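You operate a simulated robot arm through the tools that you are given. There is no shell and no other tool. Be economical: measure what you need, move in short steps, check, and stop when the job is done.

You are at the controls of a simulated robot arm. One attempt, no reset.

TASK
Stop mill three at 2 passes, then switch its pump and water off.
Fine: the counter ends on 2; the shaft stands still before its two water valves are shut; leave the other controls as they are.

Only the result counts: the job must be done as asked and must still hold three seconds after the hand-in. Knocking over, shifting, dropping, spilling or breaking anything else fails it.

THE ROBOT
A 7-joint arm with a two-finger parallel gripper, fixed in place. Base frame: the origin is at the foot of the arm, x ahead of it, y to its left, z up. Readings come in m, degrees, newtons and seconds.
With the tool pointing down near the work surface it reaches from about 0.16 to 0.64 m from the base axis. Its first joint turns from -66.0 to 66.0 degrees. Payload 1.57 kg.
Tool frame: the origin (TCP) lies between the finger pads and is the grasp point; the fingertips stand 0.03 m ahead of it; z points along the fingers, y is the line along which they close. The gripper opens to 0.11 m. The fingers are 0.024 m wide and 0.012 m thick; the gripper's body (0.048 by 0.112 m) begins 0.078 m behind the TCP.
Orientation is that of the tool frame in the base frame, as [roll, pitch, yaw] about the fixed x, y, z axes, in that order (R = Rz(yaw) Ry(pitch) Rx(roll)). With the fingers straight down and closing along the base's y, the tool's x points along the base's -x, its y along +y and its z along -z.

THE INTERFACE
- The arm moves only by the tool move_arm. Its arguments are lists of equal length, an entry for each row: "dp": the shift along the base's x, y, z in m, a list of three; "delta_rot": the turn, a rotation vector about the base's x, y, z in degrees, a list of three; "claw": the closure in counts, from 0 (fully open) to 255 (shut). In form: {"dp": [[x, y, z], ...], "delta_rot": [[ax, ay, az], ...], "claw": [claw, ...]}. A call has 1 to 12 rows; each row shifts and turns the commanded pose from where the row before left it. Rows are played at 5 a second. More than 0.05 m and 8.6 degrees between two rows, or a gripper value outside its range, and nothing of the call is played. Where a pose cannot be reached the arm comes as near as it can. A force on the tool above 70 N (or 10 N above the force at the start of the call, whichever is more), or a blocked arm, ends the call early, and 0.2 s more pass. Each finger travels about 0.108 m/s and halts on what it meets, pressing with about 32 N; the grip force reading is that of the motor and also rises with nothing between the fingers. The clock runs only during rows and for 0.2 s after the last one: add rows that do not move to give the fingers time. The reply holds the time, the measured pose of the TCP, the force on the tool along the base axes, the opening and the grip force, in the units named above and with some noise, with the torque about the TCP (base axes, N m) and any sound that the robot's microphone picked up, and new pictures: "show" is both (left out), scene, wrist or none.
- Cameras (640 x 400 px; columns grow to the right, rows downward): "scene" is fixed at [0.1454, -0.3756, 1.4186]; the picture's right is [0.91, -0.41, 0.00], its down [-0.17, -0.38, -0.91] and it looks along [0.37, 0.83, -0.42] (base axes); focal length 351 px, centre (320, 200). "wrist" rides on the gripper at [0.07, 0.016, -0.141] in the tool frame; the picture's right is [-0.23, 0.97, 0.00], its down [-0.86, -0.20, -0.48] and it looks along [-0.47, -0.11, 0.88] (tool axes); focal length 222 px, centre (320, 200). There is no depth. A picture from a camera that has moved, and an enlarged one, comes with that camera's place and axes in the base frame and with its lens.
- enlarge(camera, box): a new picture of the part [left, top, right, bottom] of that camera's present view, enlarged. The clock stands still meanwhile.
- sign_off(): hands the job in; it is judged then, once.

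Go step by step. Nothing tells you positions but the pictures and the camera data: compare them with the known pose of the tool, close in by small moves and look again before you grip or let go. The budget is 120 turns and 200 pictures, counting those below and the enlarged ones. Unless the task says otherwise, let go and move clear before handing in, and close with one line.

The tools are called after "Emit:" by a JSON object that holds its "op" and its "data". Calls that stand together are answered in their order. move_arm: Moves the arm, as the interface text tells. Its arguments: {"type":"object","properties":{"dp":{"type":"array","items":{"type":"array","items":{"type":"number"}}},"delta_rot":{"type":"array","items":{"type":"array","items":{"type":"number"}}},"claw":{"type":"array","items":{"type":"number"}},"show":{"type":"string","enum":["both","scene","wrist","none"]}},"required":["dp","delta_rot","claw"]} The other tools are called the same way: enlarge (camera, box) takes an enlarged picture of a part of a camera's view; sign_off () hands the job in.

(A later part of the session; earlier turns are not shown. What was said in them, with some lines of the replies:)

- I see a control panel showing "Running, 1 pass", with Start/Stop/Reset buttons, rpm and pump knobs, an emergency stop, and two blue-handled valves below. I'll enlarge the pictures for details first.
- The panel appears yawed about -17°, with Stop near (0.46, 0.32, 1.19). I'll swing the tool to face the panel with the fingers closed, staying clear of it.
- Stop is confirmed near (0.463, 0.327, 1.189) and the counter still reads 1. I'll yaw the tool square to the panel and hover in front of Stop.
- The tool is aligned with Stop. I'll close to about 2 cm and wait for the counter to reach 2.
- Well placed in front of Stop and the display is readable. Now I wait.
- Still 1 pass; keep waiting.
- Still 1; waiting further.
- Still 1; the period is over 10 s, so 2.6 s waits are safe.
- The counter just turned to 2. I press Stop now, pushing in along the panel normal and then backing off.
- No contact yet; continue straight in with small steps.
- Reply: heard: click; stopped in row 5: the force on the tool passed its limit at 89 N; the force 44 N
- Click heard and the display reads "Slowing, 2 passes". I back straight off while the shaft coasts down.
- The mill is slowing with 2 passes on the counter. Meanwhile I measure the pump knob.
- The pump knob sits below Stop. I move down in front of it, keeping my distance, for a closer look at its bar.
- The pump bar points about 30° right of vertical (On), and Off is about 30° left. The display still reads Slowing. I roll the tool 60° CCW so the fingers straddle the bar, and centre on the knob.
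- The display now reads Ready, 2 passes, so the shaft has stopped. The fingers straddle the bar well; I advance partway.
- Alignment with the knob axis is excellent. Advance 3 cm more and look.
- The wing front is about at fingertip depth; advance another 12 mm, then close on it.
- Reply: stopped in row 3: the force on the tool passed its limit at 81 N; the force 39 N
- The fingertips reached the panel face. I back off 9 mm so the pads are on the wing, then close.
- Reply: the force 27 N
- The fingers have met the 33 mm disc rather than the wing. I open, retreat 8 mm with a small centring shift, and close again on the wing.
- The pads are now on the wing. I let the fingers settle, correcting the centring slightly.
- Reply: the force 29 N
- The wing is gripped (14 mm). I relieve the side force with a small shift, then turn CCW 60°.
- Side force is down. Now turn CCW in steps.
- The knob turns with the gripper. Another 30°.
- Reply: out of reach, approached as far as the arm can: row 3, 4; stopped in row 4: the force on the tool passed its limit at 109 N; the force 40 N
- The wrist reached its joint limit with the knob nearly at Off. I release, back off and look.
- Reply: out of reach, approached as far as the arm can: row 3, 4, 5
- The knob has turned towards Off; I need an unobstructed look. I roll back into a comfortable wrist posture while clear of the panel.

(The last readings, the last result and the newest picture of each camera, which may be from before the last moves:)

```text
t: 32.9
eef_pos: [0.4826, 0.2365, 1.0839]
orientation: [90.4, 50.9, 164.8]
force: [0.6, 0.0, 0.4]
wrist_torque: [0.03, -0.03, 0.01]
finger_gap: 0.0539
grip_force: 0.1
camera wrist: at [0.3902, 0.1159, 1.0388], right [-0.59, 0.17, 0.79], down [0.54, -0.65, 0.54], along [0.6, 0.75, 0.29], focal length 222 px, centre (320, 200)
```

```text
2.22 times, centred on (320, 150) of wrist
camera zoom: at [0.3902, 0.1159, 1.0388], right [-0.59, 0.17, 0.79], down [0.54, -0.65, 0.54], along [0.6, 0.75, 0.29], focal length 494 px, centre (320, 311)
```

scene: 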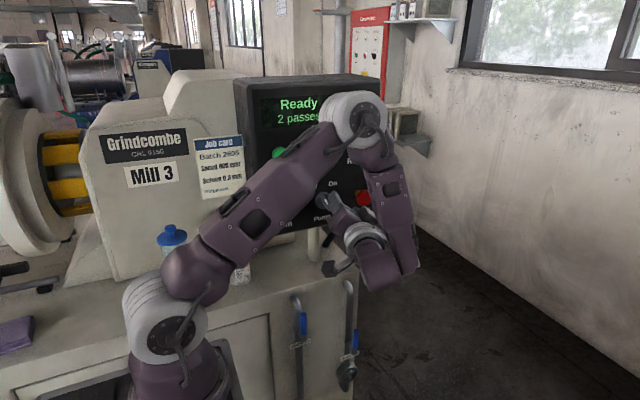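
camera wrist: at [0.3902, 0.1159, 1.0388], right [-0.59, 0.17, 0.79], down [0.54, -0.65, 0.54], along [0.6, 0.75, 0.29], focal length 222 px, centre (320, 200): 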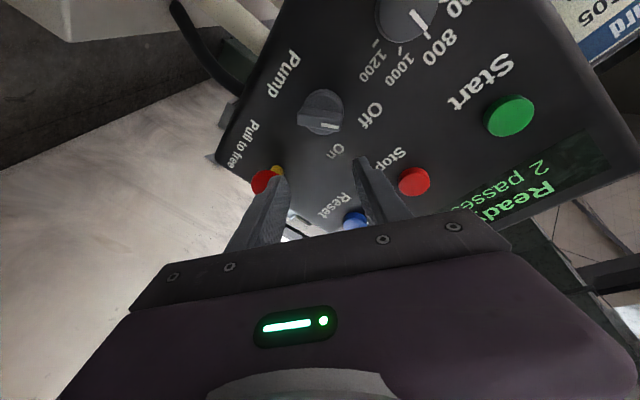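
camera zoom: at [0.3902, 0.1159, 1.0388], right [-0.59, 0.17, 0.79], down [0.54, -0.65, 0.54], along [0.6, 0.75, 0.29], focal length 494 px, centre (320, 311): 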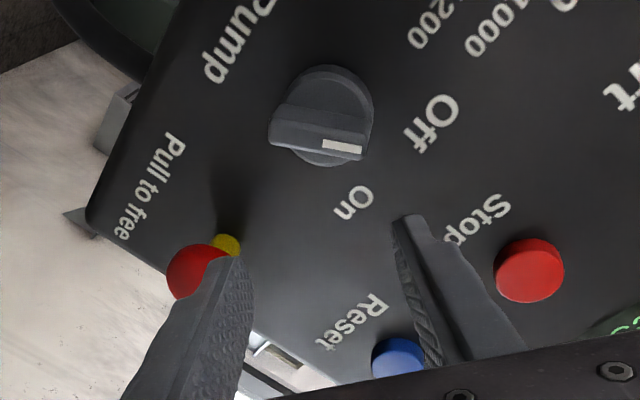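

The bar is now near Off, possibly a few degrees short. I check the other camera.

Emit:
{"op": "enlarge", "data": {"camera": "scene", "box": [280, 160, 380, 230]}}

Emit:
{"op": "enlarge", "data": {"camera": "wrist", "box": [260, 70, 380, 160]}}

```text
5.71 times, centred on (330, 195) of scene
camera zoom: at [0.1454, -0.3756, 1.4186], right [0.91, -0.41, 0.0], down [-0.17, -0.38, -0.91], along [0.37, 0.83, -0.42], focal length 2005 px, centre (263, 229)
```

zoom: 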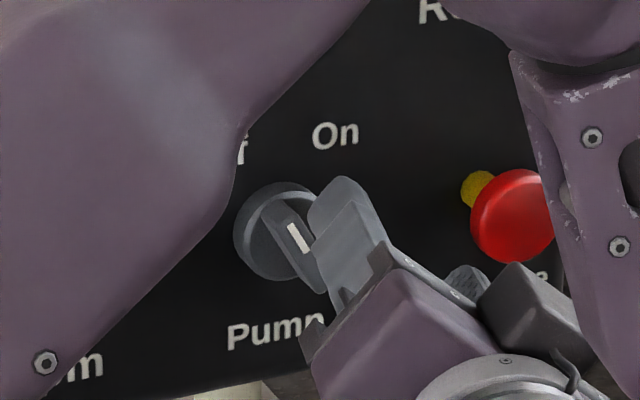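

```text
4.44 times, centred on (320, 115) of wrist
camera zoom: at [0.3902, 0.1159, 1.0388], right [-0.59, 0.17, 0.79], down [0.54, -0.65, 0.54], along [0.6, 0.75, 0.29], focal length 987 px, centre (320, 578)
```

zoom: 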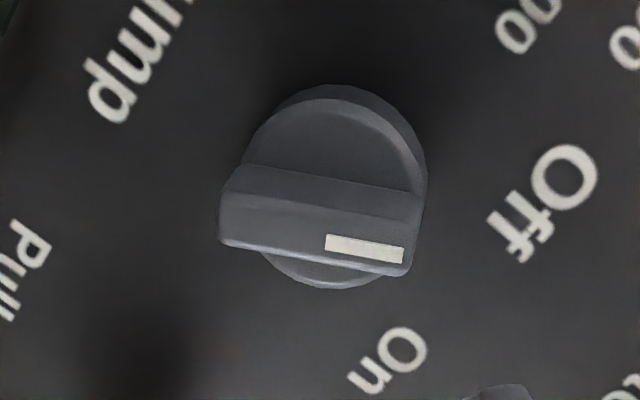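

The bar is at about -29° and the labels at about ±34°; with no click heard I want to be sure. I'll roll to +60° CW so I can regrasp the bar with free CCW travel.

Emit:
{"op": "move_arm", "data": {"dp": [[-0.0163, 0.0012, -0.0137], [-0.0163, 0.0012, -0.0137], [0, 0, 0], [0, 0, 0], [0, 0, 0], [0, 0, 0], [0, 0, 0], [0, 0, 0], [0, 0, 0], [0, 0, 0], [0, 0, 0], [0, 0, 0]], "delta_rot": [[2.485, 8.13, 0], [2.485, 8.13, 0], [2.485, 8.13, 0], [2.485, 8.13, 0], [2.485, 8.13, 0], [2.485, 8.13, 0], [2.485, 8.13, 0], [2.485, 8.13, 0], [2.485, 8.13, 0], [2.485, 8.13, 0], [2.485, 8.13, 0], [2.485, 8.13, 0]], "claw": [130, 130, 130, 130, 130, 130, 130, 130, 130, 130, 130, 130]}}

Emit:
{"op": "enlarge", "data": {"camera": "wrist", "box": [220, 60, 420, 240]}}

```text
t: 35.5
eef_pos: [0.4499, 0.2386, 1.0565]
orientation: [87.7, -51.2, 164.8]
force: [0.0, 0.4, -0.5]
wrist_torque: [0.0, 0.01, -0.02]
finger_gap: 0.0539
grip_force: 0.1
camera wrist: at [0.3786, 0.1117, 1.1159], right [0.86, -0.27, 0.43], down [0.23, -0.55, -0.8], along [0.46, 0.79, -0.41], focal length 222 px, centre (320, 200)
```

scene: 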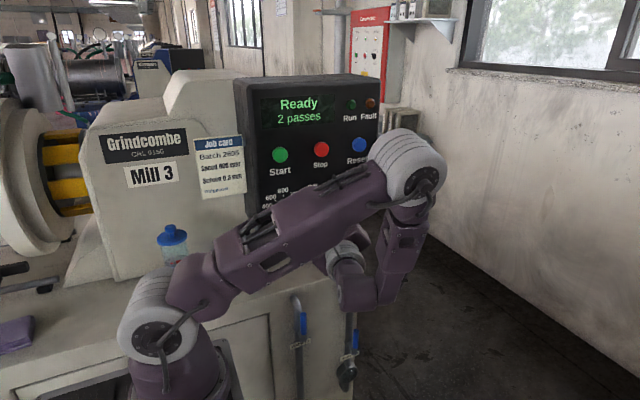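
wrist: 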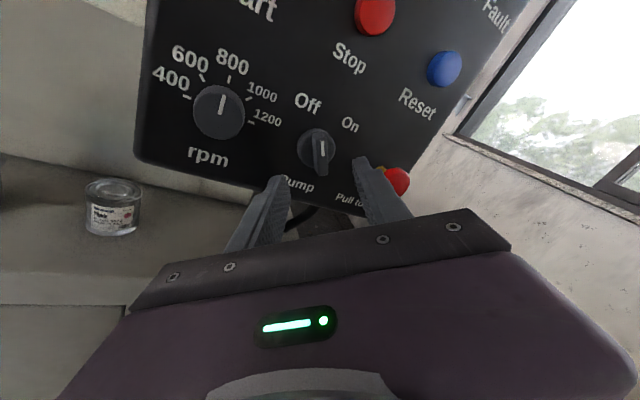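

```text
2.22 times, centred on (320, 150) of wrist
camera zoom: at [0.3786, 0.1117, 1.1159], right [0.86, -0.27, 0.43], down [0.23, -0.55, -0.8], along [0.46, 0.79, -0.41], focal length 494 px, centre (320, 311)
```

zoom: 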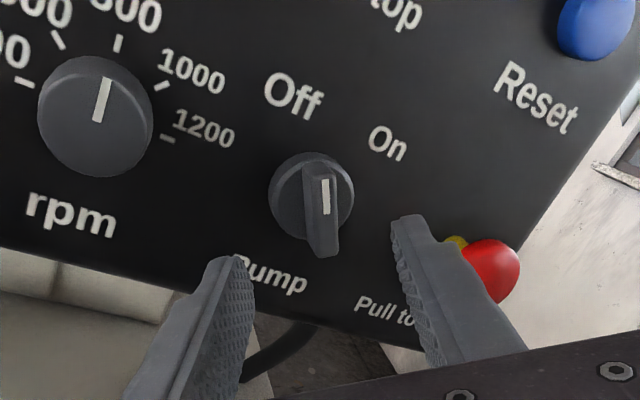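

I add 9° more roll to square up with the bar and advance for the grip.

Emit:
{"op": "move_arm", "data": {"dp": [[0, 0, 0], [0, 0, 0.001], [0.0058, 0.0191, 0], [0.005, 0.0163, 0], [0.005, 0.0163, 0], [0, 0, 0], [0, 0, 0], [0, 0, 0], [0, 0, 0]], "delta_rot": [[1.3, 4.3, 0], [1.3, 4.3, 0], [0, 0, 0], [0, 0, 0], [0, 0, 0], [0, 0, 0], [0, 0, 0], [0, 0, 0], [0, 0, 0]], "claw": [130, 130, 130, 130, 130, 130, 190, 225, 240], "show": "none"}}

Emit:
{"op": "enlarge", "data": {"camera": "wrist", "box": [220, 60, 420, 240]}}

```text
t: 37.5
eef_pos: [0.4658, 0.2892, 1.0574]
orientation: [87.1, -59.9, 165.2]
force: [10.6, 1.0, 6.6]
wrist_torque: [0.15, 0.06, -0.21]
finger_gap: 0.017
grip_force: 5.8
```

```text
2.22 times, centred on (320, 150) of wrist
camera zoom: at [0.4041, 0.1606, 1.1211], right [0.91, -0.29, 0.29], down [0.11, -0.51, -0.85], along [0.4, 0.81, -0.44], focal length 494 px, centre (320, 311)
```

zoom: 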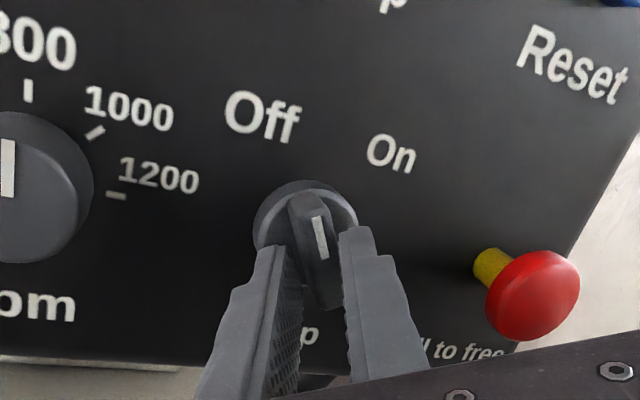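

Good straddle. Close fully, then turn a little CCW and watch the torque.

Emit:
{"op": "move_arm", "data": {"dp": [[0.001, -0.0003, 0.0006], [0, 0, 0], [0, 0, 0], [0, 0, 0]], "delta_rot": [[0, 0, 0], [0, 0, 0], [-1.46, -4.78, 0], [-1.46, -4.78, 0]], "claw": [255, 255, 255, 255], "show": "none"}}

Emit:
{"op": "enlarge", "data": {"camera": "wrist", "box": [220, 60, 420, 240]}}

```text
t: 38.5
eef_pos: [0.4685, 0.2882, 1.0568]
orientation: [88.0, -49.9, 164.4]
force: [23.8, -5.8, 7.2]
wrist_torque: [0.67, 0.88, -0.2]
finger_gap: 0.0175
grip_force: 32.1
```

```text
2.22 times, centred on (320, 150) of wrist
camera zoom: at [0.3953, 0.1633, 1.1165], right [0.85, -0.27, 0.45], down [0.24, -0.56, -0.79], along [0.47, 0.78, -0.41], focal length 494 px, centre (320, 311)
```

zoom: 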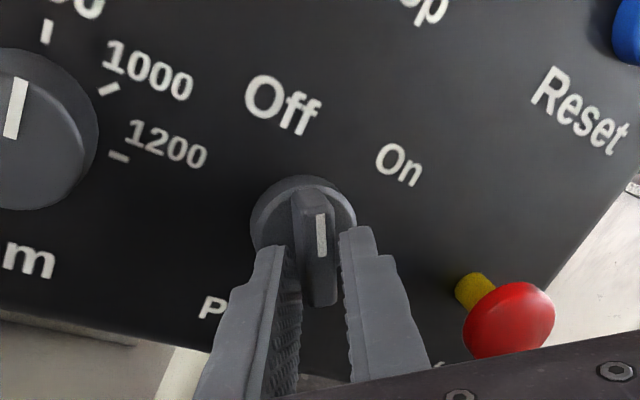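

The grip spreads and torque rises to about 1 Nm, suggesting the end stop. One more small turn confirms.

Emit:
{"op": "move_arm", "data": {"dp": [[0.0015, -0.0005, 0.0005], [0, 0, 0]], "delta_rot": [[-1.46, -4.78, 0], [-1.46, -4.78, 0]], "claw": [255, 255], "show": "none"}}

Emit:
{"op": "enlarge", "data": {"camera": "wrist", "box": [220, 60, 420, 240]}}

```text
t: 39.1
eef_pos: [0.4694, 0.2894, 1.0566]
orientation: [88.4, -40.1, 164.1]
force: [18.0, -9.8, -1.6]
wrist_torque: [0.29, 1.46, -0.15]
finger_gap: 0.022
grip_force: 34.4
```

```text
2.22 times, centred on (320, 150) of wrist
camera zoom: at [0.3866, 0.1657, 1.1101], right [0.76, -0.24, 0.6], down [0.37, -0.6, -0.71], along [0.53, 0.76, -0.36], focal length 494 px, centre (320, 311)
```

zoom: 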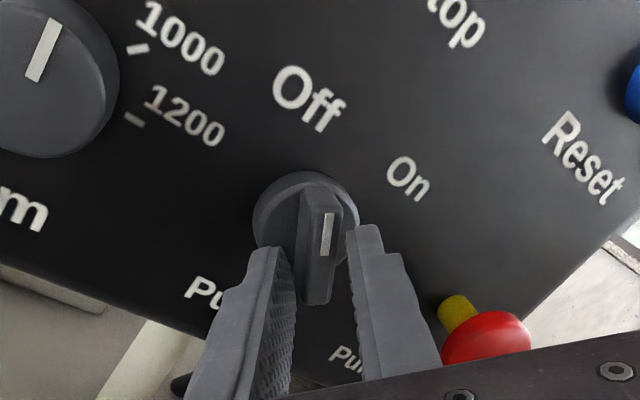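

The fingers are being spread while the bar stays put, so it is at its Off end stop. I ease off, release and retreat.

Emit:
{"op": "move_arm", "data": {"dp": [[0, 0, 0], [0, 0, 0], [-0.006, -0.019, 0], [-0.009, -0.0285, 0], [-0.012, -0.038, 0], [-0.012, -0.038, 0]], "delta_rot": [[0, 0, 0], [0, 0, 0], [0, 0, 0], [0, 0, 0], [0, 0, 0], [0, 0, 0]], "claw": [150, 120, 120, 120, 120, 120]}}

Emit:
{"op": "enlarge", "data": {"camera": "wrist", "box": [220, 50, 420, 230]}}

```text
t: 40.5
eef_pos: [0.4288, 0.1629, 1.059]
orientation: [88.2, -40.0, 164.4]
force: [0.1, 0.5, -0.7]
wrist_torque: [0.0, -0.02, -0.02]
finger_gap: 0.0581
grip_force: 0.1
camera wrist: at [0.3471, 0.0407, 1.1116], right [0.76, -0.24, 0.6], down [0.37, -0.59, -0.71], along [0.53, 0.77, -0.36], focal length 222 px, centre (320, 200)
```

scene: 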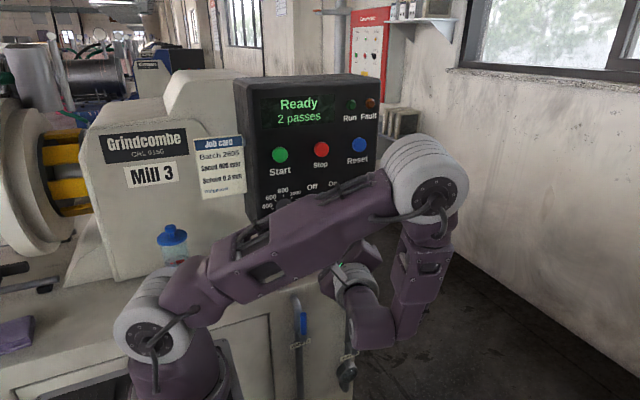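
wrist: 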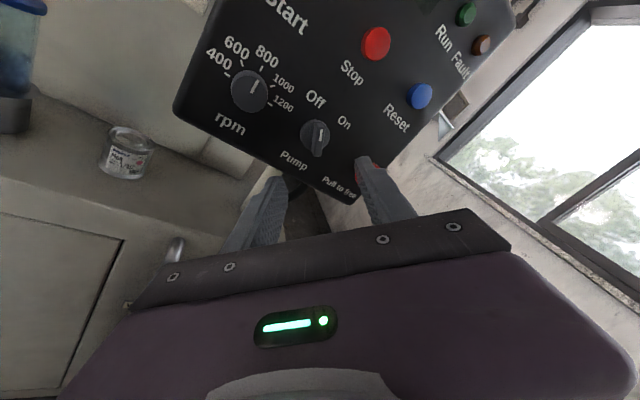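

```text
2.22 times, centred on (320, 140) of wrist
camera zoom: at [0.3471, 0.0407, 1.1116], right [0.76, -0.24, 0.6], down [0.37, -0.59, -0.71], along [0.53, 0.77, -0.36], focal length 494 px, centre (320, 333)
```

zoom: 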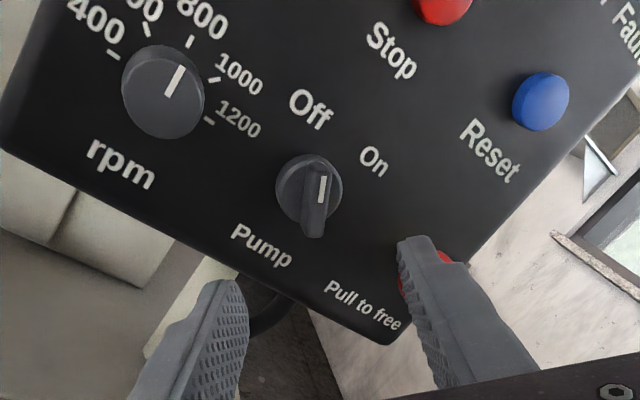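

The pump bar stands at Off, and the display reads Ready with 2 passes. Next, the valves: I move down in front of them, with the camera rolling to the top, to look closely.

Emit:
{"op": "move_arm", "data": {"dp": [[-0.012, -0.006, -0.04], [-0.012, -0.006, -0.04], [-0.012, -0.006, -0.04], [-0.012, -0.006, -0.04], [-0.012, -0.006, -0.04], [0, 0, -0.03], [0, 0, 0]], "delta_rot": [[2.43, 7.94, 0], [2.43, 7.94, 0], [2.43, 7.94, 0], [2.43, 7.94, 0], [2.43, 7.94, 0], [2.43, 7.94, 0], [0, 0, 0]], "claw": [120, 120, 120, 120, 120, 120, 120]}}

```text
t: 42.1
eef_pos: [0.3683, 0.1375, 0.8283]
orientation: [3.2, -89.0, -111.1]
force: [-0.4, 0.6, -0.9]
wrist_torque: [-0.01, 0.02, 0.0]
finger_gap: 0.0583
grip_force: 0.0
camera wrist: at [0.3401, -0.0027, 0.8937], right [0.93, -0.3, -0.23], down [-0.33, -0.38, -0.86], along [0.17, 0.88, -0.45], focal length 222 px, centre (320, 200)
```

scene: 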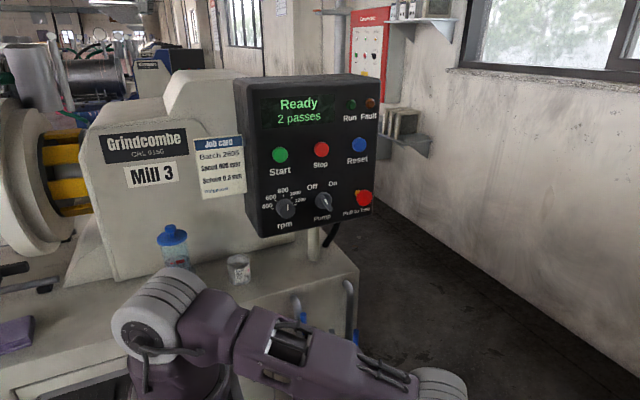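
wrist: 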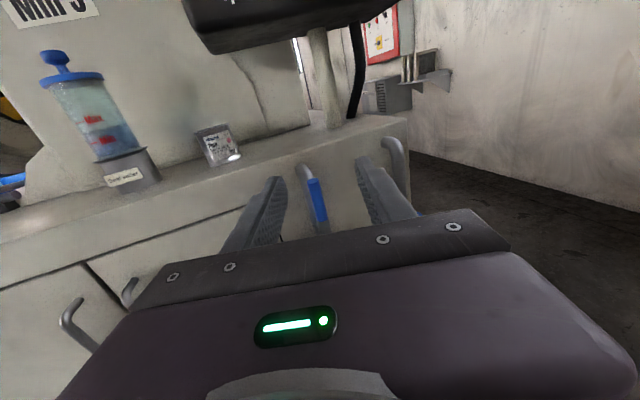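

Emit:
{"op": "enlarge", "data": {"camera": "scene", "box": [250, 80, 390, 230]}}

Emit:
{"op": "enlarge", "data": {"camera": "wrist", "box": [240, 110, 440, 260]}}

```text
2.67 times, centred on (320, 155) of scene
camera zoom: at [0.1454, -0.3756, 1.4186], right [0.91, -0.41, 0.0], down [-0.17, -0.38, -0.91], along [0.37, 0.83, -0.42], focal length 936 px, centre (320, 320)
```

zoom: 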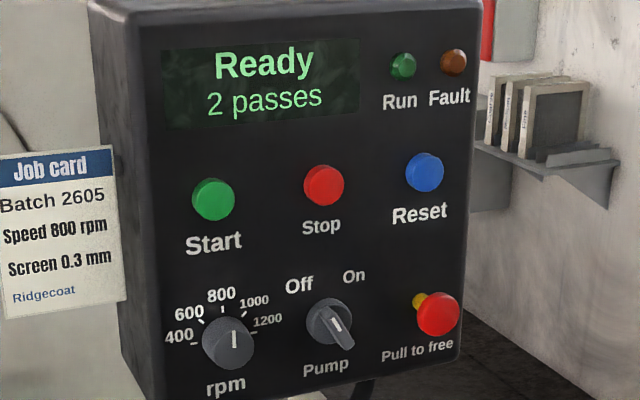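

```text
2.67 times, centred on (340, 185) of wrist
camera zoom: at [0.3401, -0.0027, 0.8937], right [0.93, -0.3, -0.23], down [-0.33, -0.38, -0.86], along [0.17, 0.88, -0.45], focal length 592 px, centre (267, 240)
```

zoom: 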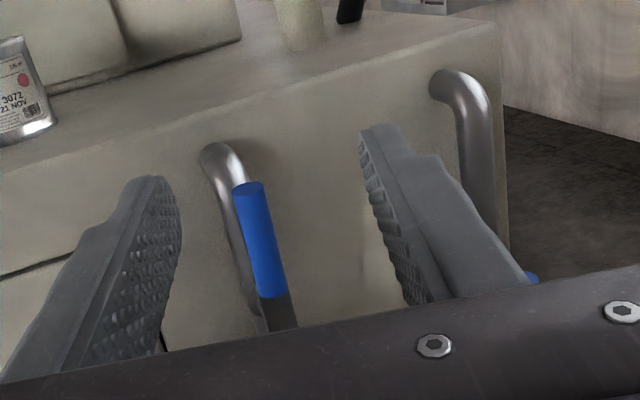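

The panel is as wanted: Ready, 2 passes, pump Off. I lower to see the valve pivots.

Emit:
{"op": "move_arm", "data": {"dp": [[0, -0.01, -0.035], [0, -0.01, -0.035], [0, -0.01, -0.035], [0, 0, -0.02], [0, 0, 0]], "delta_rot": [[0, 0, 0], [0, 0, 0], [0, 0, 0], [0, 0, 0], [0, 0, 0]], "claw": [0, 0, 0, 0, 0]}}

Emit:
{"op": "enlarge", "data": {"camera": "wrist", "box": [220, 60, 440, 230]}}

```text
t: 43.3
eef_pos: [0.3739, 0.1033, 0.7048]
orientation: [8.7, -88.9, -116.5]
force: [-0.5, 0.2, -0.9]
wrist_torque: [-0.04, 0.0, -0.02]
finger_gap: 0.1098
grip_force: 0.0
out of reach, approached as far as the arm can: row 4
camera wrist: at [0.3446, -0.0364, 0.7705], right [0.93, -0.3, -0.22], down [-0.33, -0.38, -0.86], along [0.17, 0.88, -0.45], focal length 222 px, centre (320, 200)
```

scene: 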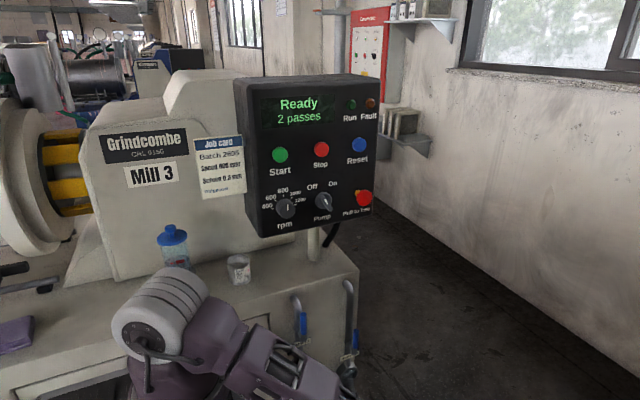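
wrist: 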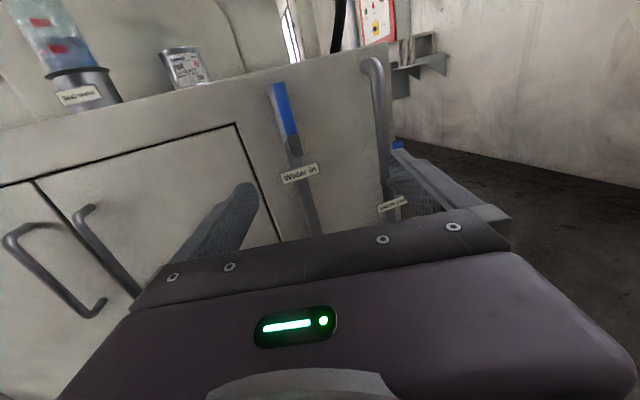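

```text
2.35 times, centred on (330, 145) of wrist
camera zoom: at [0.3446, -0.0364, 0.7705], right [0.93, -0.3, -0.22], down [-0.33, -0.38, -0.86], along [0.17, 0.88, -0.45], focal length 523 px, centre (296, 329)
```

zoom: 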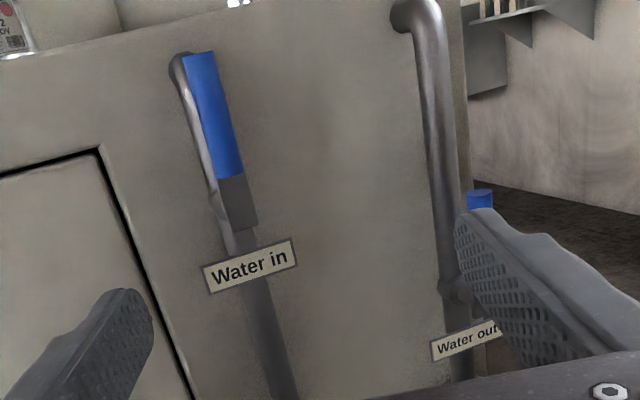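

Water in's lever pivots near z≈0.69, with the blue grip up to z≈0.78 at about (0.39, 0.27). I close the fingers, tilt the tool 40° down, and hover to the left of the lever.

Emit:
{"op": "move_arm", "data": {"dp": [[-0.006, 0, 0.03], [-0.014, 0.015, 0.03], [-0.014, 0.025, 0], [-0.014, 0.025, 0], [-0.012, 0.02, 0], [0, 0, 0]], "delta_rot": [[-7.65, 2.34, 0], [-7.65, 2.34, 0], [-7.65, 2.34, 0], [-7.65, 2.34, 0], [-7.65, 2.34, 0], [0, 0, 0]], "claw": [255, 255, 255, 255, 255, 255]}}

Emit:
{"op": "enlarge", "data": {"camera": "wrist", "box": [220, 60, 440, 240]}}

```text
t: 44.7
eef_pos: [0.3128, 0.1887, 0.7633]
orientation: [178.9, -51.0, 73.3]
force: [-0.2, -0.2, 0.5]
wrist_torque: [0.01, 0.01, 0.02]
finger_gap: 0.0
grip_force: 21.2
camera wrist: at [0.3071, 0.1224, 0.9062], right [0.89, -0.43, -0.17], down [-0.46, -0.81, -0.37], along [0.02, 0.4, -0.92], focal length 222 px, centre (320, 200)
```

scene: 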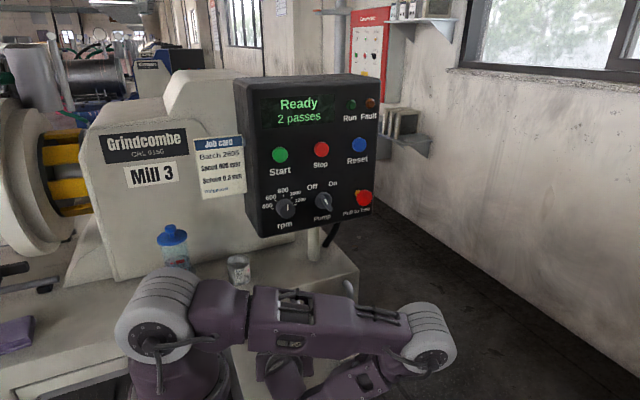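
wrist: 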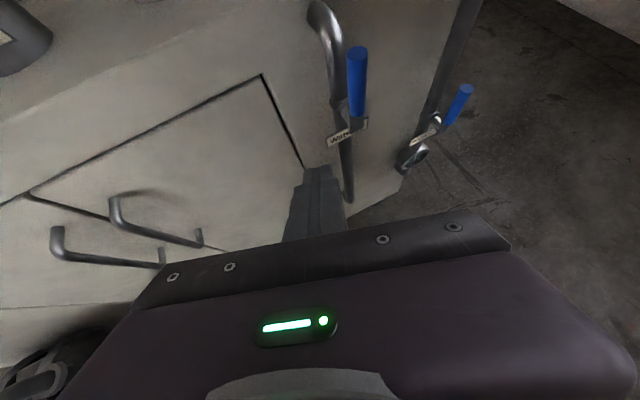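

```text
2.22 times, centred on (330, 150) of wrist
camera zoom: at [0.3071, 0.1224, 0.9062], right [0.89, -0.43, -0.17], down [-0.46, -0.81, -0.37], along [0.02, 0.4, -0.92], focal length 494 px, centre (298, 311)
```

zoom: 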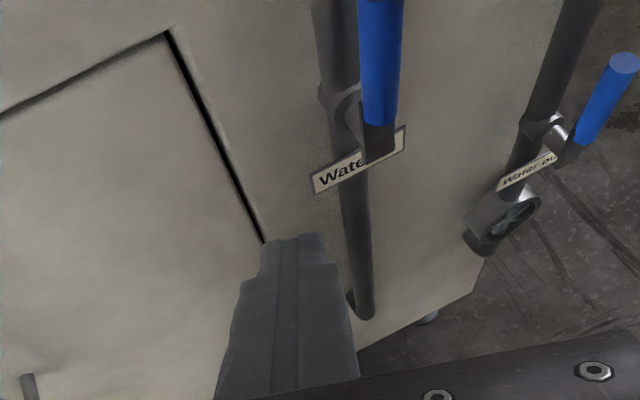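

I now have a clear view: lever pivot u≈0.296, z≈0.69, lever plane about 0.375 deep. I insert the fingertips to the left of the blue grip.

Emit:
{"op": "move_arm", "data": {"dp": [[0.0075, 0.028, 0.004], [0.0125, 0.027, 0], [0.0125, 0.027, 0], [0, 0, 0]], "delta_rot": [[0, 0, 0], [0, 0, 0], [0, 0, 0], [0, 0, 0]], "claw": [255, 255, 255, 255], "show": "none"}}

Emit:
{"op": "enlarge", "data": {"camera": "wrist", "box": [220, 60, 440, 240]}}

```text
t: 45.7
eef_pos: [0.3459, 0.2702, 0.7699]
orientation: [178.9, -51.1, 73.3]
force: [0.1, -0.4, 0.5]
wrist_torque: [-0.03, -0.01, 0.03]
finger_gap: 0.0002
grip_force: 20.9
```

```text
2.22 times, centred on (330, 150) of wrist
camera zoom: at [0.3402, 0.2039, 0.9103], right [0.89, -0.43, -0.17], down [-0.46, -0.81, -0.37], along [0.02, 0.4, -0.92], focal length 494 px, centre (298, 311)
```

zoom: 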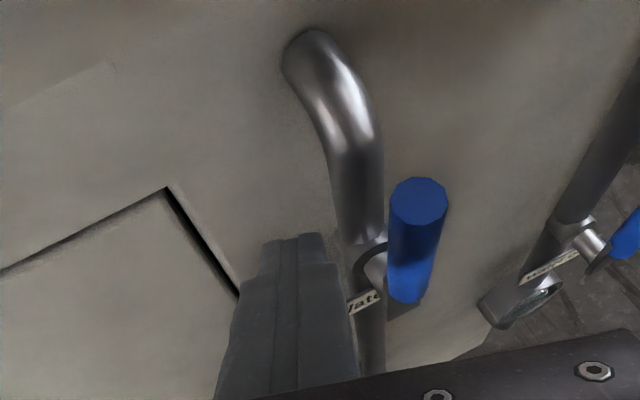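

Positioned left of the lever. Now push right along the arc, first 30°, watching force.

Emit:
{"op": "move_arm", "data": {"dp": [[0.0231, -0.0071, 0], [0.015, -0.0046, 0.0035], [0.0153, -0.0047, -0.001], [0, 0, 0]], "delta_rot": [[0, 0, 0], [0, 0, 0], [0, 0, 0], [0, 0, 0]], "claw": [255, 255, 255, 255], "show": "none"}}

Emit:
{"op": "enlarge", "data": {"camera": "wrist", "box": [220, 60, 440, 240]}}

```text
t: 46.7
eef_pos: [0.3996, 0.254, 0.7713]
orientation: [178.8, -51.0, 73.2]
force: [-0.6, -0.3, -0.2]
wrist_torque: [0.0, -0.02, 0.01]
finger_gap: 0.0001
grip_force: 20.9
```

```text
2.22 times, centred on (330, 150) of wrist
camera zoom: at [0.3937, 0.1873, 0.9132], right [0.89, -0.43, -0.16], down [-0.46, -0.81, -0.37], along [0.03, 0.4, -0.92], focal length 494 px, centre (298, 311)
```

zoom: 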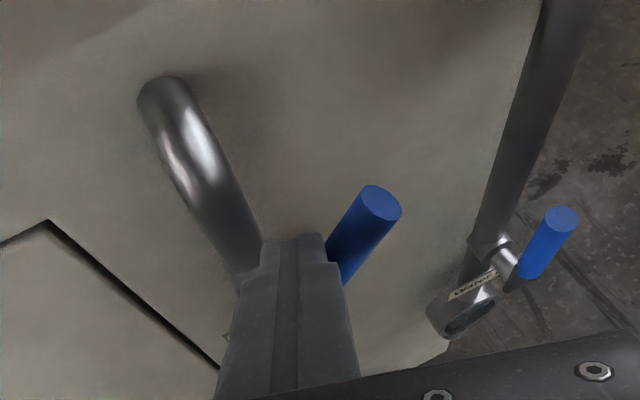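

The lever turns clockwise easily. Continue the arc to 90°.

Emit:
{"op": "move_arm", "data": {"dp": [[0.0145, -0.0044, -0.0051], [0.0127, -0.0039, -0.0088], [0.0101, -0.0031, -0.012], [0.0069, -0.0021, -0.0143], [0, 0, 0]], "delta_rot": [[0, 0, 0], [0, 0, 0], [0, 0, 0], [0, 0, 0], [0, 0, 0]], "claw": [255, 255, 255, 255, 255], "show": "scene"}}

Emit:
{"op": "enlarge", "data": {"camera": "wrist", "box": [220, 60, 440, 240]}}

```text
t: 47.9
eef_pos: [0.4445, 0.2403, 0.7309]
orientation: [178.9, -51.0, 73.3]
force: [-0.5, 1.1, 0.7]
wrist_torque: [-0.03, 0.01, -0.02]
finger_gap: 0.0001
grip_force: 21.2
```

scene: 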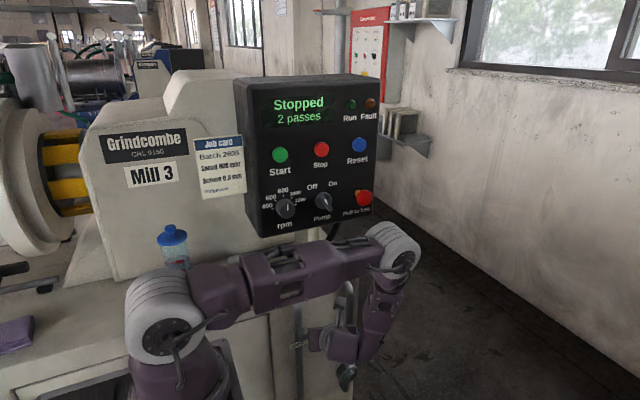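

```text
2.22 times, centred on (330, 150) of wrist
camera zoom: at [0.4381, 0.1738, 0.873], right [0.89, -0.43, -0.16], down [-0.46, -0.81, -0.37], along [0.03, 0.4, -0.92], focal length 494 px, centre (298, 311)
```

zoom: 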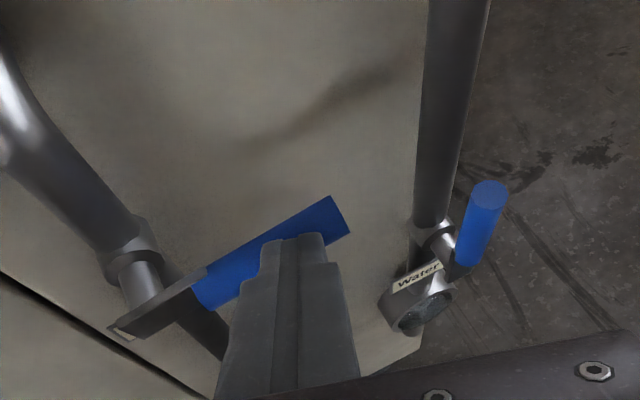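

The lever is nearly horizontal (display now reads Stopped). Push slightly further down to find the stop.

Emit:
{"op": "move_arm", "data": {"dp": [[0.001, 0, -0.004], [0, 0, -0.004], [0, 0, -0.004], [0, 0, -0.003]], "delta_rot": [[0, 0, 0], [0, 0, 0], [0, 0, 0], [0, 0, 0]], "claw": [255, 255, 255, 255], "show": "none"}}

Emit:
{"op": "enlarge", "data": {"camera": "wrist", "box": [220, 60, 440, 240]}}

```text
t: 48.8
eef_pos: [0.4452, 0.2409, 0.7226]
orientation: [178.6, -51.9, 73.6]
force: [-11.6, -28.0, 35.9]
wrist_torque: [0.4, 0.29, 0.38]
finger_gap: 0.0001
grip_force: 21.2
stopped in row 4: the force on the tool passed its limit at 80 N (the readings are from after the stop); the commanded pose is now the measured one
```

```text
2.22 times, centred on (330, 150) of wrist
camera zoom: at [0.4388, 0.1721, 0.8626], right [0.89, -0.43, -0.16], down [-0.46, -0.8, -0.38], along [0.03, 0.41, -0.91], focal length 494 px, centre (298, 311)
```

zoom: 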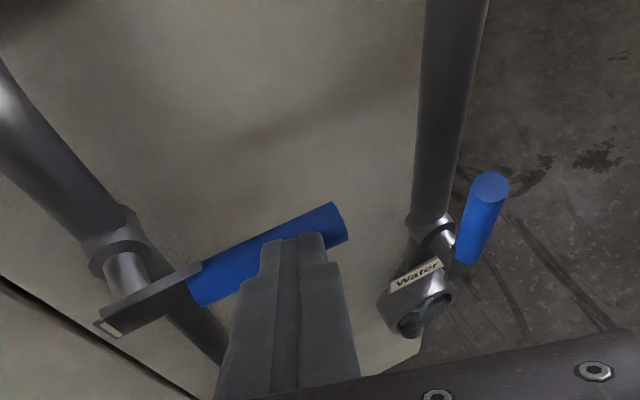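

The stop is reached and Water in is closed. I lift off, back away and check both levers.

Emit:
{"op": "move_arm", "data": {"dp": [[0, -0.005, 0.02], [0, -0.04, 0.02], [0.02, -0.035, 0], [0.02, 0, -0.01], [0, 0, 0]], "delta_rot": [[0, 0, 0], [0, 0, 0], [0, 0, 0], [0, 0, 0], [0, 0, 0]], "claw": [255, 255, 255, 255, 255]}}

Emit:
{"op": "enlarge", "data": {"camera": "wrist", "box": [180, 20, 440, 230]}}

```text
t: 50.0
eef_pos: [0.4855, 0.1614, 0.7496]
orientation: [178.6, -51.6, 73.5]
force: [0.6, 0.4, -0.3]
wrist_torque: [-0.01, -0.01, -0.01]
finger_gap: 0.0002
grip_force: 21.6
camera wrist: at [0.4795, 0.0929, 0.8912], right [0.89, -0.43, -0.16], down [-0.46, -0.81, -0.38], along [0.03, 0.41, -0.91], focal length 222 px, centre (320, 200)
```

scene: 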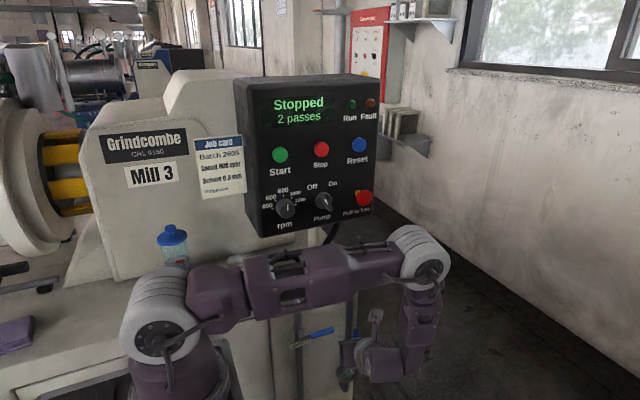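
wrist: 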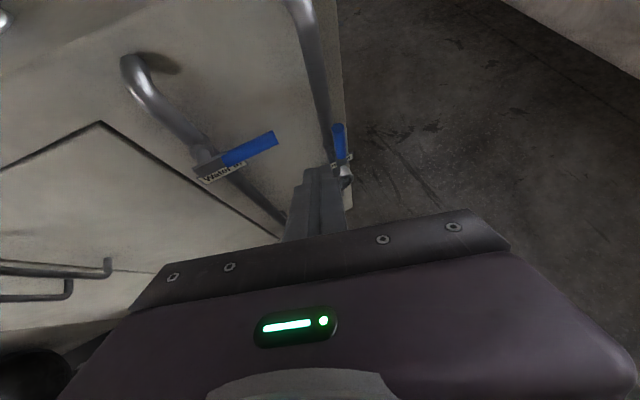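

```text
1.90 times, centred on (310, 125) of wrist
camera zoom: at [0.4795, 0.0929, 0.8912], right [0.89, -0.43, -0.16], down [-0.46, -0.81, -0.38], along [0.03, 0.41, -0.91], focal length 423 px, centre (339, 343)
```

zoom: 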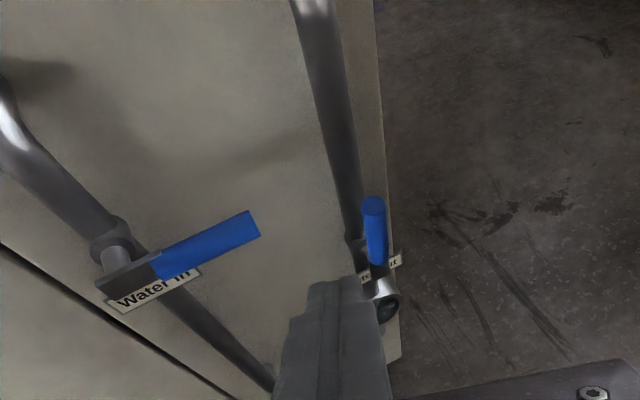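

Water in is horizontal. Water out's blue grip runs from (0.55, 0.277, 0.59) up to (0.558, 0.284, 0.65). I move down to its left, still back from it, and check.

Emit:
{"op": "move_arm", "data": {"dp": [[0.01, 0.01, -0.04], [0.01, 0.01, -0.04], [0, 0.01, -0.026], [0, 0, 0]], "delta_rot": [[0, 0, 0], [0, 0, 0], [0, 0, 0], [0, 0, 0]], "claw": [255, 255, 255, 255], "show": "wrist"}}

Emit:
{"op": "enlarge", "data": {"camera": "wrist", "box": [220, 20, 440, 200]}}

```text
t: 51.0
eef_pos: [0.5051, 0.19, 0.644]
orientation: [178.7, -51.5, 73.4]
force: [-0.3, 1.2, 0.3]
wrist_torque: [0.0, 0.02, -0.01]
finger_gap: 0.0
grip_force: 21.4
camera wrist: at [0.4996, 0.1232, 0.7854], right [0.89, -0.43, -0.16], down [-0.46, -0.8, -0.38], along [0.03, 0.41, -0.91], focal length 222 px, centre (320, 200)
```

wrist: 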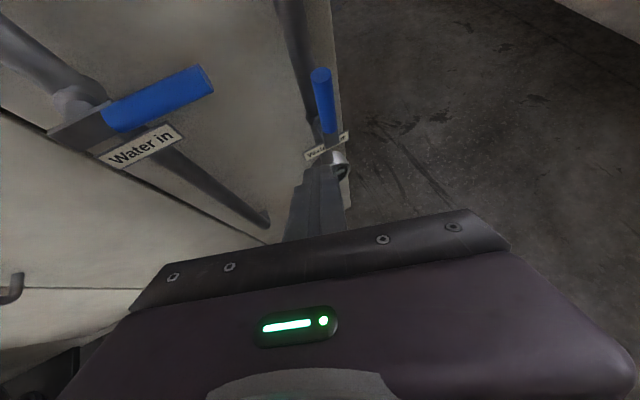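

```text
2.22 times, centred on (330, 110) of wrist
camera zoom: at [0.4996, 0.1232, 0.7854], right [0.89, -0.43, -0.16], down [-0.46, -0.8, -0.38], along [0.03, 0.41, -0.91], focal length 494 px, centre (298, 400)
```

zoom: 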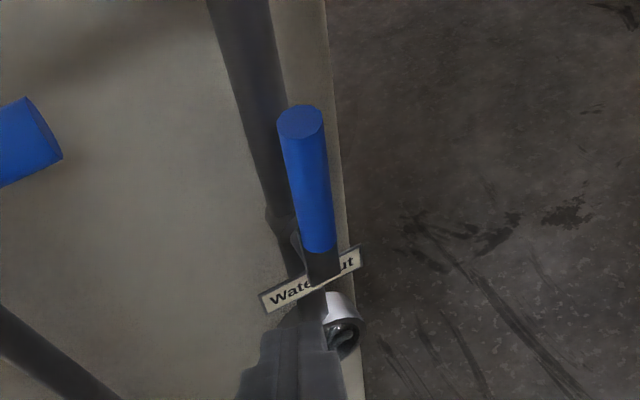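

Estimates hold. Insert the fingertip to the left of the lever.

Emit:
{"op": "move_arm", "data": {"dp": [[0, 0.03, 0], [0, 0.025, 0], [0, 0.023, 0], [0, 0, 0]], "delta_rot": [[0, 0, 0], [0, 0, 0], [0, 0, 0], [0, 0, 0]], "claw": [255, 255, 255, 255], "show": "none"}}

Emit:
{"op": "enlarge", "data": {"camera": "wrist", "box": [220, 60, 440, 240]}}

```text
t: 52.0
eef_pos: [0.5052, 0.269, 0.6434]
orientation: [178.8, -51.6, 73.5]
force: [-0.6, -0.1, 0.7]
wrist_torque: [-0.03, 0.0, -0.02]
finger_gap: 0.0
grip_force: 21.1
```

```text
2.22 times, centred on (330, 150) of wrist
camera zoom: at [0.4989, 0.2016, 0.7851], right [0.89, -0.43, -0.16], down [-0.46, -0.81, -0.38], along [0.03, 0.41, -0.91], focal length 494 px, centre (298, 311)
```

zoom: 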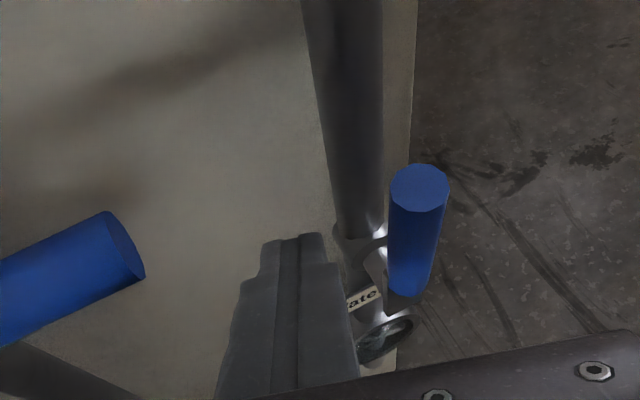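

Same geometry as for Water in. Push right along the arc.

Emit:
{"op": "move_arm", "data": {"dp": [[0.019, -0.005, -0.003], [0.0157, -0.002, 0.0035], [0.016, 0, -0.001], [0, 0, 0]], "delta_rot": [[0, 0, 0], [0, 0, 0], [0, 0, 0], [0, 0, 0]], "claw": [255, 255, 255, 255], "show": "none"}}

Emit:
{"op": "enlarge", "data": {"camera": "wrist", "box": [220, 60, 440, 240]}}

```text
t: 53.0
eef_pos: [0.5582, 0.261, 0.6436]
orientation: [178.5, -51.6, 73.5]
force: [-0.1, 0.1, 0.2]
wrist_torque: [0.01, 0.02, 0.03]
finger_gap: 0.0
grip_force: 21.5
```

```text
2.22 times, centred on (330, 150) of wrist
camera zoom: at [0.5506, 0.1939, 0.7851], right [0.89, -0.43, -0.16], down [-0.46, -0.8, -0.38], along [0.03, 0.41, -0.91], focal length 494 px, centre (298, 311)
```

zoom: 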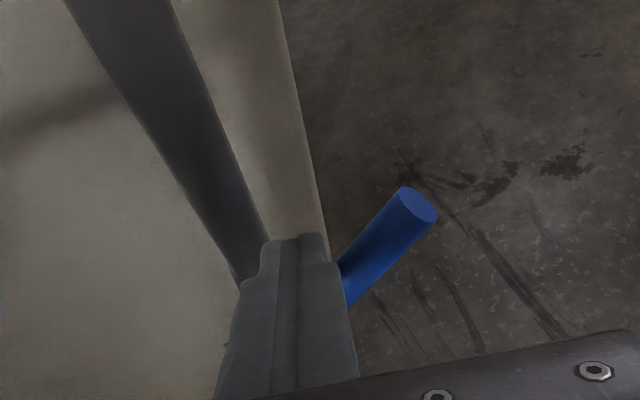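

The lever follows. Continue to horizontal.

Emit:
{"op": "move_arm", "data": {"dp": [[0.0152, 0, -0.0051], [0.0133, 0, -0.0088], [0.0106, 0, -0.012], [0.0072, 0, -0.0143], [0, 0, 0]], "delta_rot": [[0, 0, 0], [0, 0, 0], [0, 0, 0], [0, 0, 0], [0, 0, 0]], "claw": [255, 255, 255, 255, 255], "show": "scene"}}

Emit:
{"op": "enlarge", "data": {"camera": "wrist", "box": [220, 60, 440, 240]}}

```text
t: 54.2
eef_pos: [0.6045, 0.2669, 0.6098]
orientation: [178.9, -52.3, 73.2]
force: [-5.2, 31.1, 48.7]
wrist_torque: [1.34, -0.26, 0.48]
finger_gap: 0.0002
grip_force: 21.3
```

scene: 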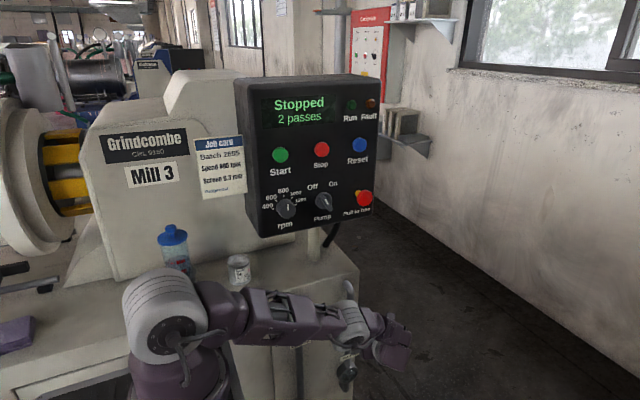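

```text
2.22 times, centred on (330, 150) of wrist
camera zoom: at [0.597, 0.1969, 0.7499], right [0.89, -0.43, -0.17], down [-0.46, -0.8, -0.39], along [0.03, 0.42, -0.91], focal length 494 px, centre (298, 311)
```

zoom: 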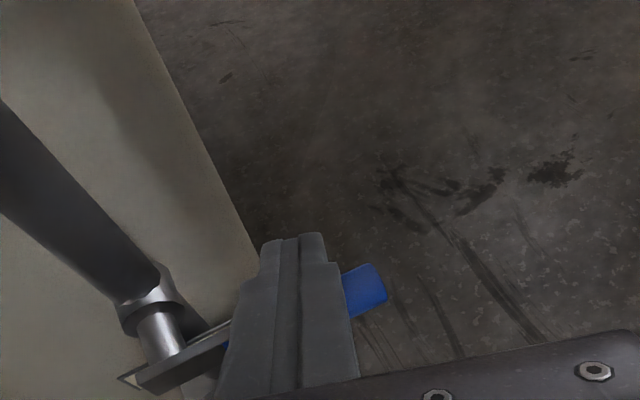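

Force shows the stop is reached with the lever horizontal. I lift off and back away, then verify.

Emit:
{"op": "move_arm", "data": {"dp": [[0, 0, 0.015], [0, -0.005, 0.03], [-0.01, -0.045, 0.03], [-0.02, -0.045, 0.02], [-0.03, -0.03, 0], [0, 0, 0]], "delta_rot": [[0, 0, 0], [0, 0, 0], [0, 0, 0], [0, 0, 0], [0, 0, 0], [0, 0, 0]], "claw": [255, 255, 255, 255, 255, 255]}}

Emit:
{"op": "enlarge", "data": {"camera": "wrist", "box": [180, 20, 440, 230]}}

Emit:
{"op": "enlarge", "data": {"camera": "scene", "box": [260, 270, 400, 400]}}

```text
refused: row 3 steps farther than a row can; nothing moved
```

```text
1.90 times, centred on (310, 125) of wrist
camera zoom: at [0.597, 0.1969, 0.7499], right [0.89, -0.43, -0.17], down [-0.46, -0.8, -0.39], along [0.03, 0.42, -0.91], focal length 423 px, centre (339, 343)
```

zoom: 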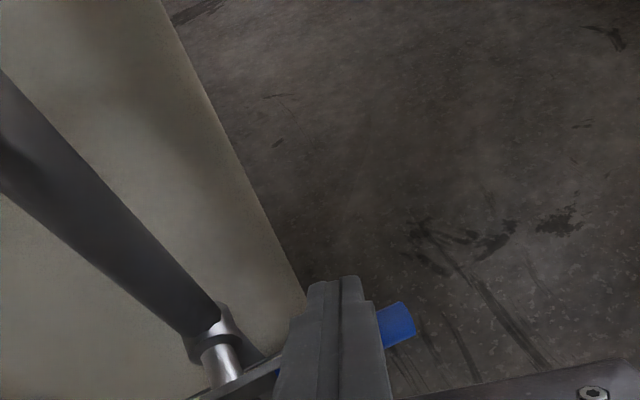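

```text
3.08 times, centred on (330, 335) of scene
camera zoom: at [0.1444, -0.3756, 1.4188], right [0.91, -0.41, 0.0], down [-0.17, -0.38, -0.91], along [0.37, 0.83, -0.42], focal length 1080 px, centre (289, -215)
```

zoom: 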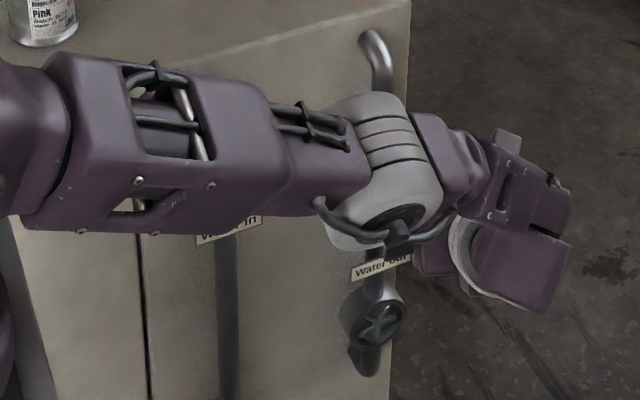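

A row was too long; I retreat with shorter steps.

Emit:
{"op": "move_arm", "data": {"dp": [[0, 0, 0.015], [0, -0.005, 0.03], [-0.005, -0.035, 0.03], [-0.015, -0.035, 0.02], [-0.025, -0.03, 0.01], [-0.02, -0.02, 0.03], [0, 0, 0]], "delta_rot": [[0, 0, 0], [0, 0, 0], [0, 0, 0], [0, 0, 0], [0, 0, 0], [0, 0, 0], [0, 0, 0]], "claw": [255, 255, 255, 255, 255, 255, 255]}}

Emit:
{"op": "enlarge", "data": {"camera": "wrist", "box": [180, 20, 440, 230]}}

Emit:
{"op": "enlarge", "data": {"camera": "scene", "box": [230, 70, 390, 240]}}

```text
t: 55.8
eef_pos: [0.5391, 0.136, 0.7408]
orientation: [178.6, -51.6, 73.5]
force: [0.0, -0.3, 0.8]
wrist_torque: [0.0, 0.0, 0.04]
finger_gap: 0.0
grip_force: 20.9
camera wrist: at [0.532, 0.0691, 0.8814], right [0.89, -0.43, -0.16], down [-0.46, -0.81, -0.38], along [0.03, 0.41, -0.91], focal length 222 px, centre (320, 200)
```

scene: 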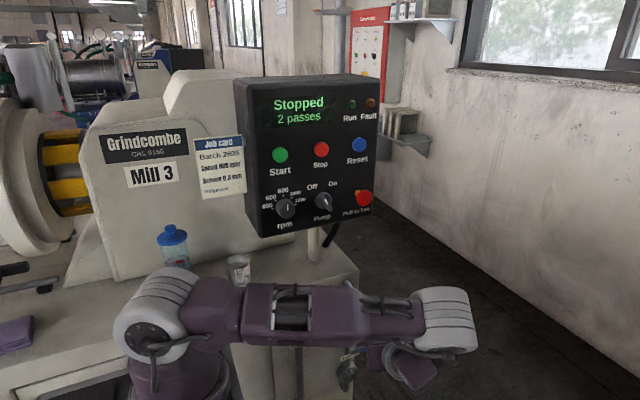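
wrist: 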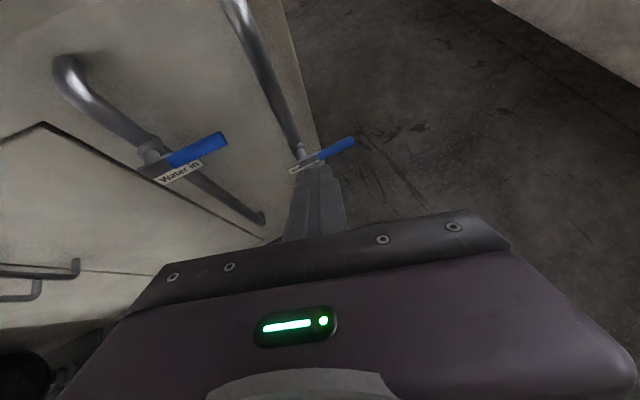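

```text
1.90 times, centred on (310, 125) of wrist
camera zoom: at [0.532, 0.0691, 0.8814], right [0.89, -0.43, -0.16], down [-0.46, -0.81, -0.38], along [0.03, 0.41, -0.91], focal length 423 px, centre (339, 343)
```

zoom: 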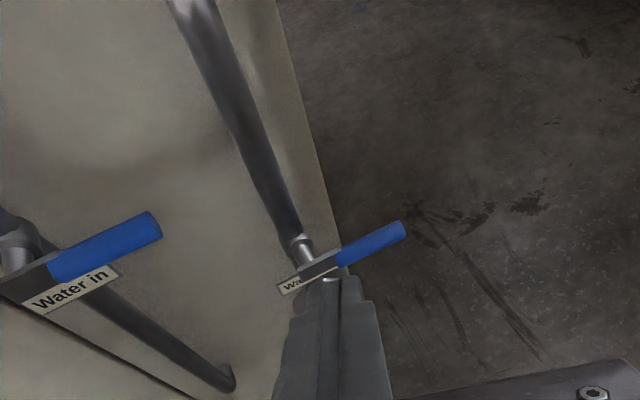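

```text
2.35 times, centred on (310, 155) of scene
camera zoom: at [0.1454, -0.3757, 1.4186], right [0.91, -0.41, 0.0], down [-0.17, -0.38, -0.91], along [0.37, 0.83, -0.42], focal length 826 px, centre (344, 306)
```

zoom: 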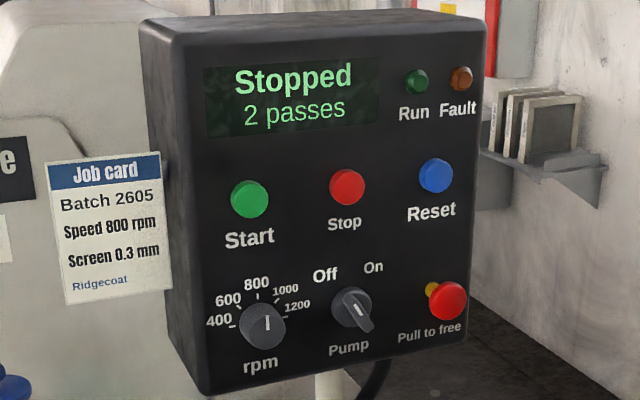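

Both levers stand horizontal against their stops. The pump points to Off, the counter shows 2 passes with the mill stopped, the other controls are unchanged and the arm is clear. I hand the job in.

Emit:
{"op": "sign_off", "data": {}}

```text
The job is handed in.
```

Mill three was stopped at 2 passes. Once the display showed the run had ended, I switched the pump to Off and closed both water valves to their stops; the other controls were left as they were.
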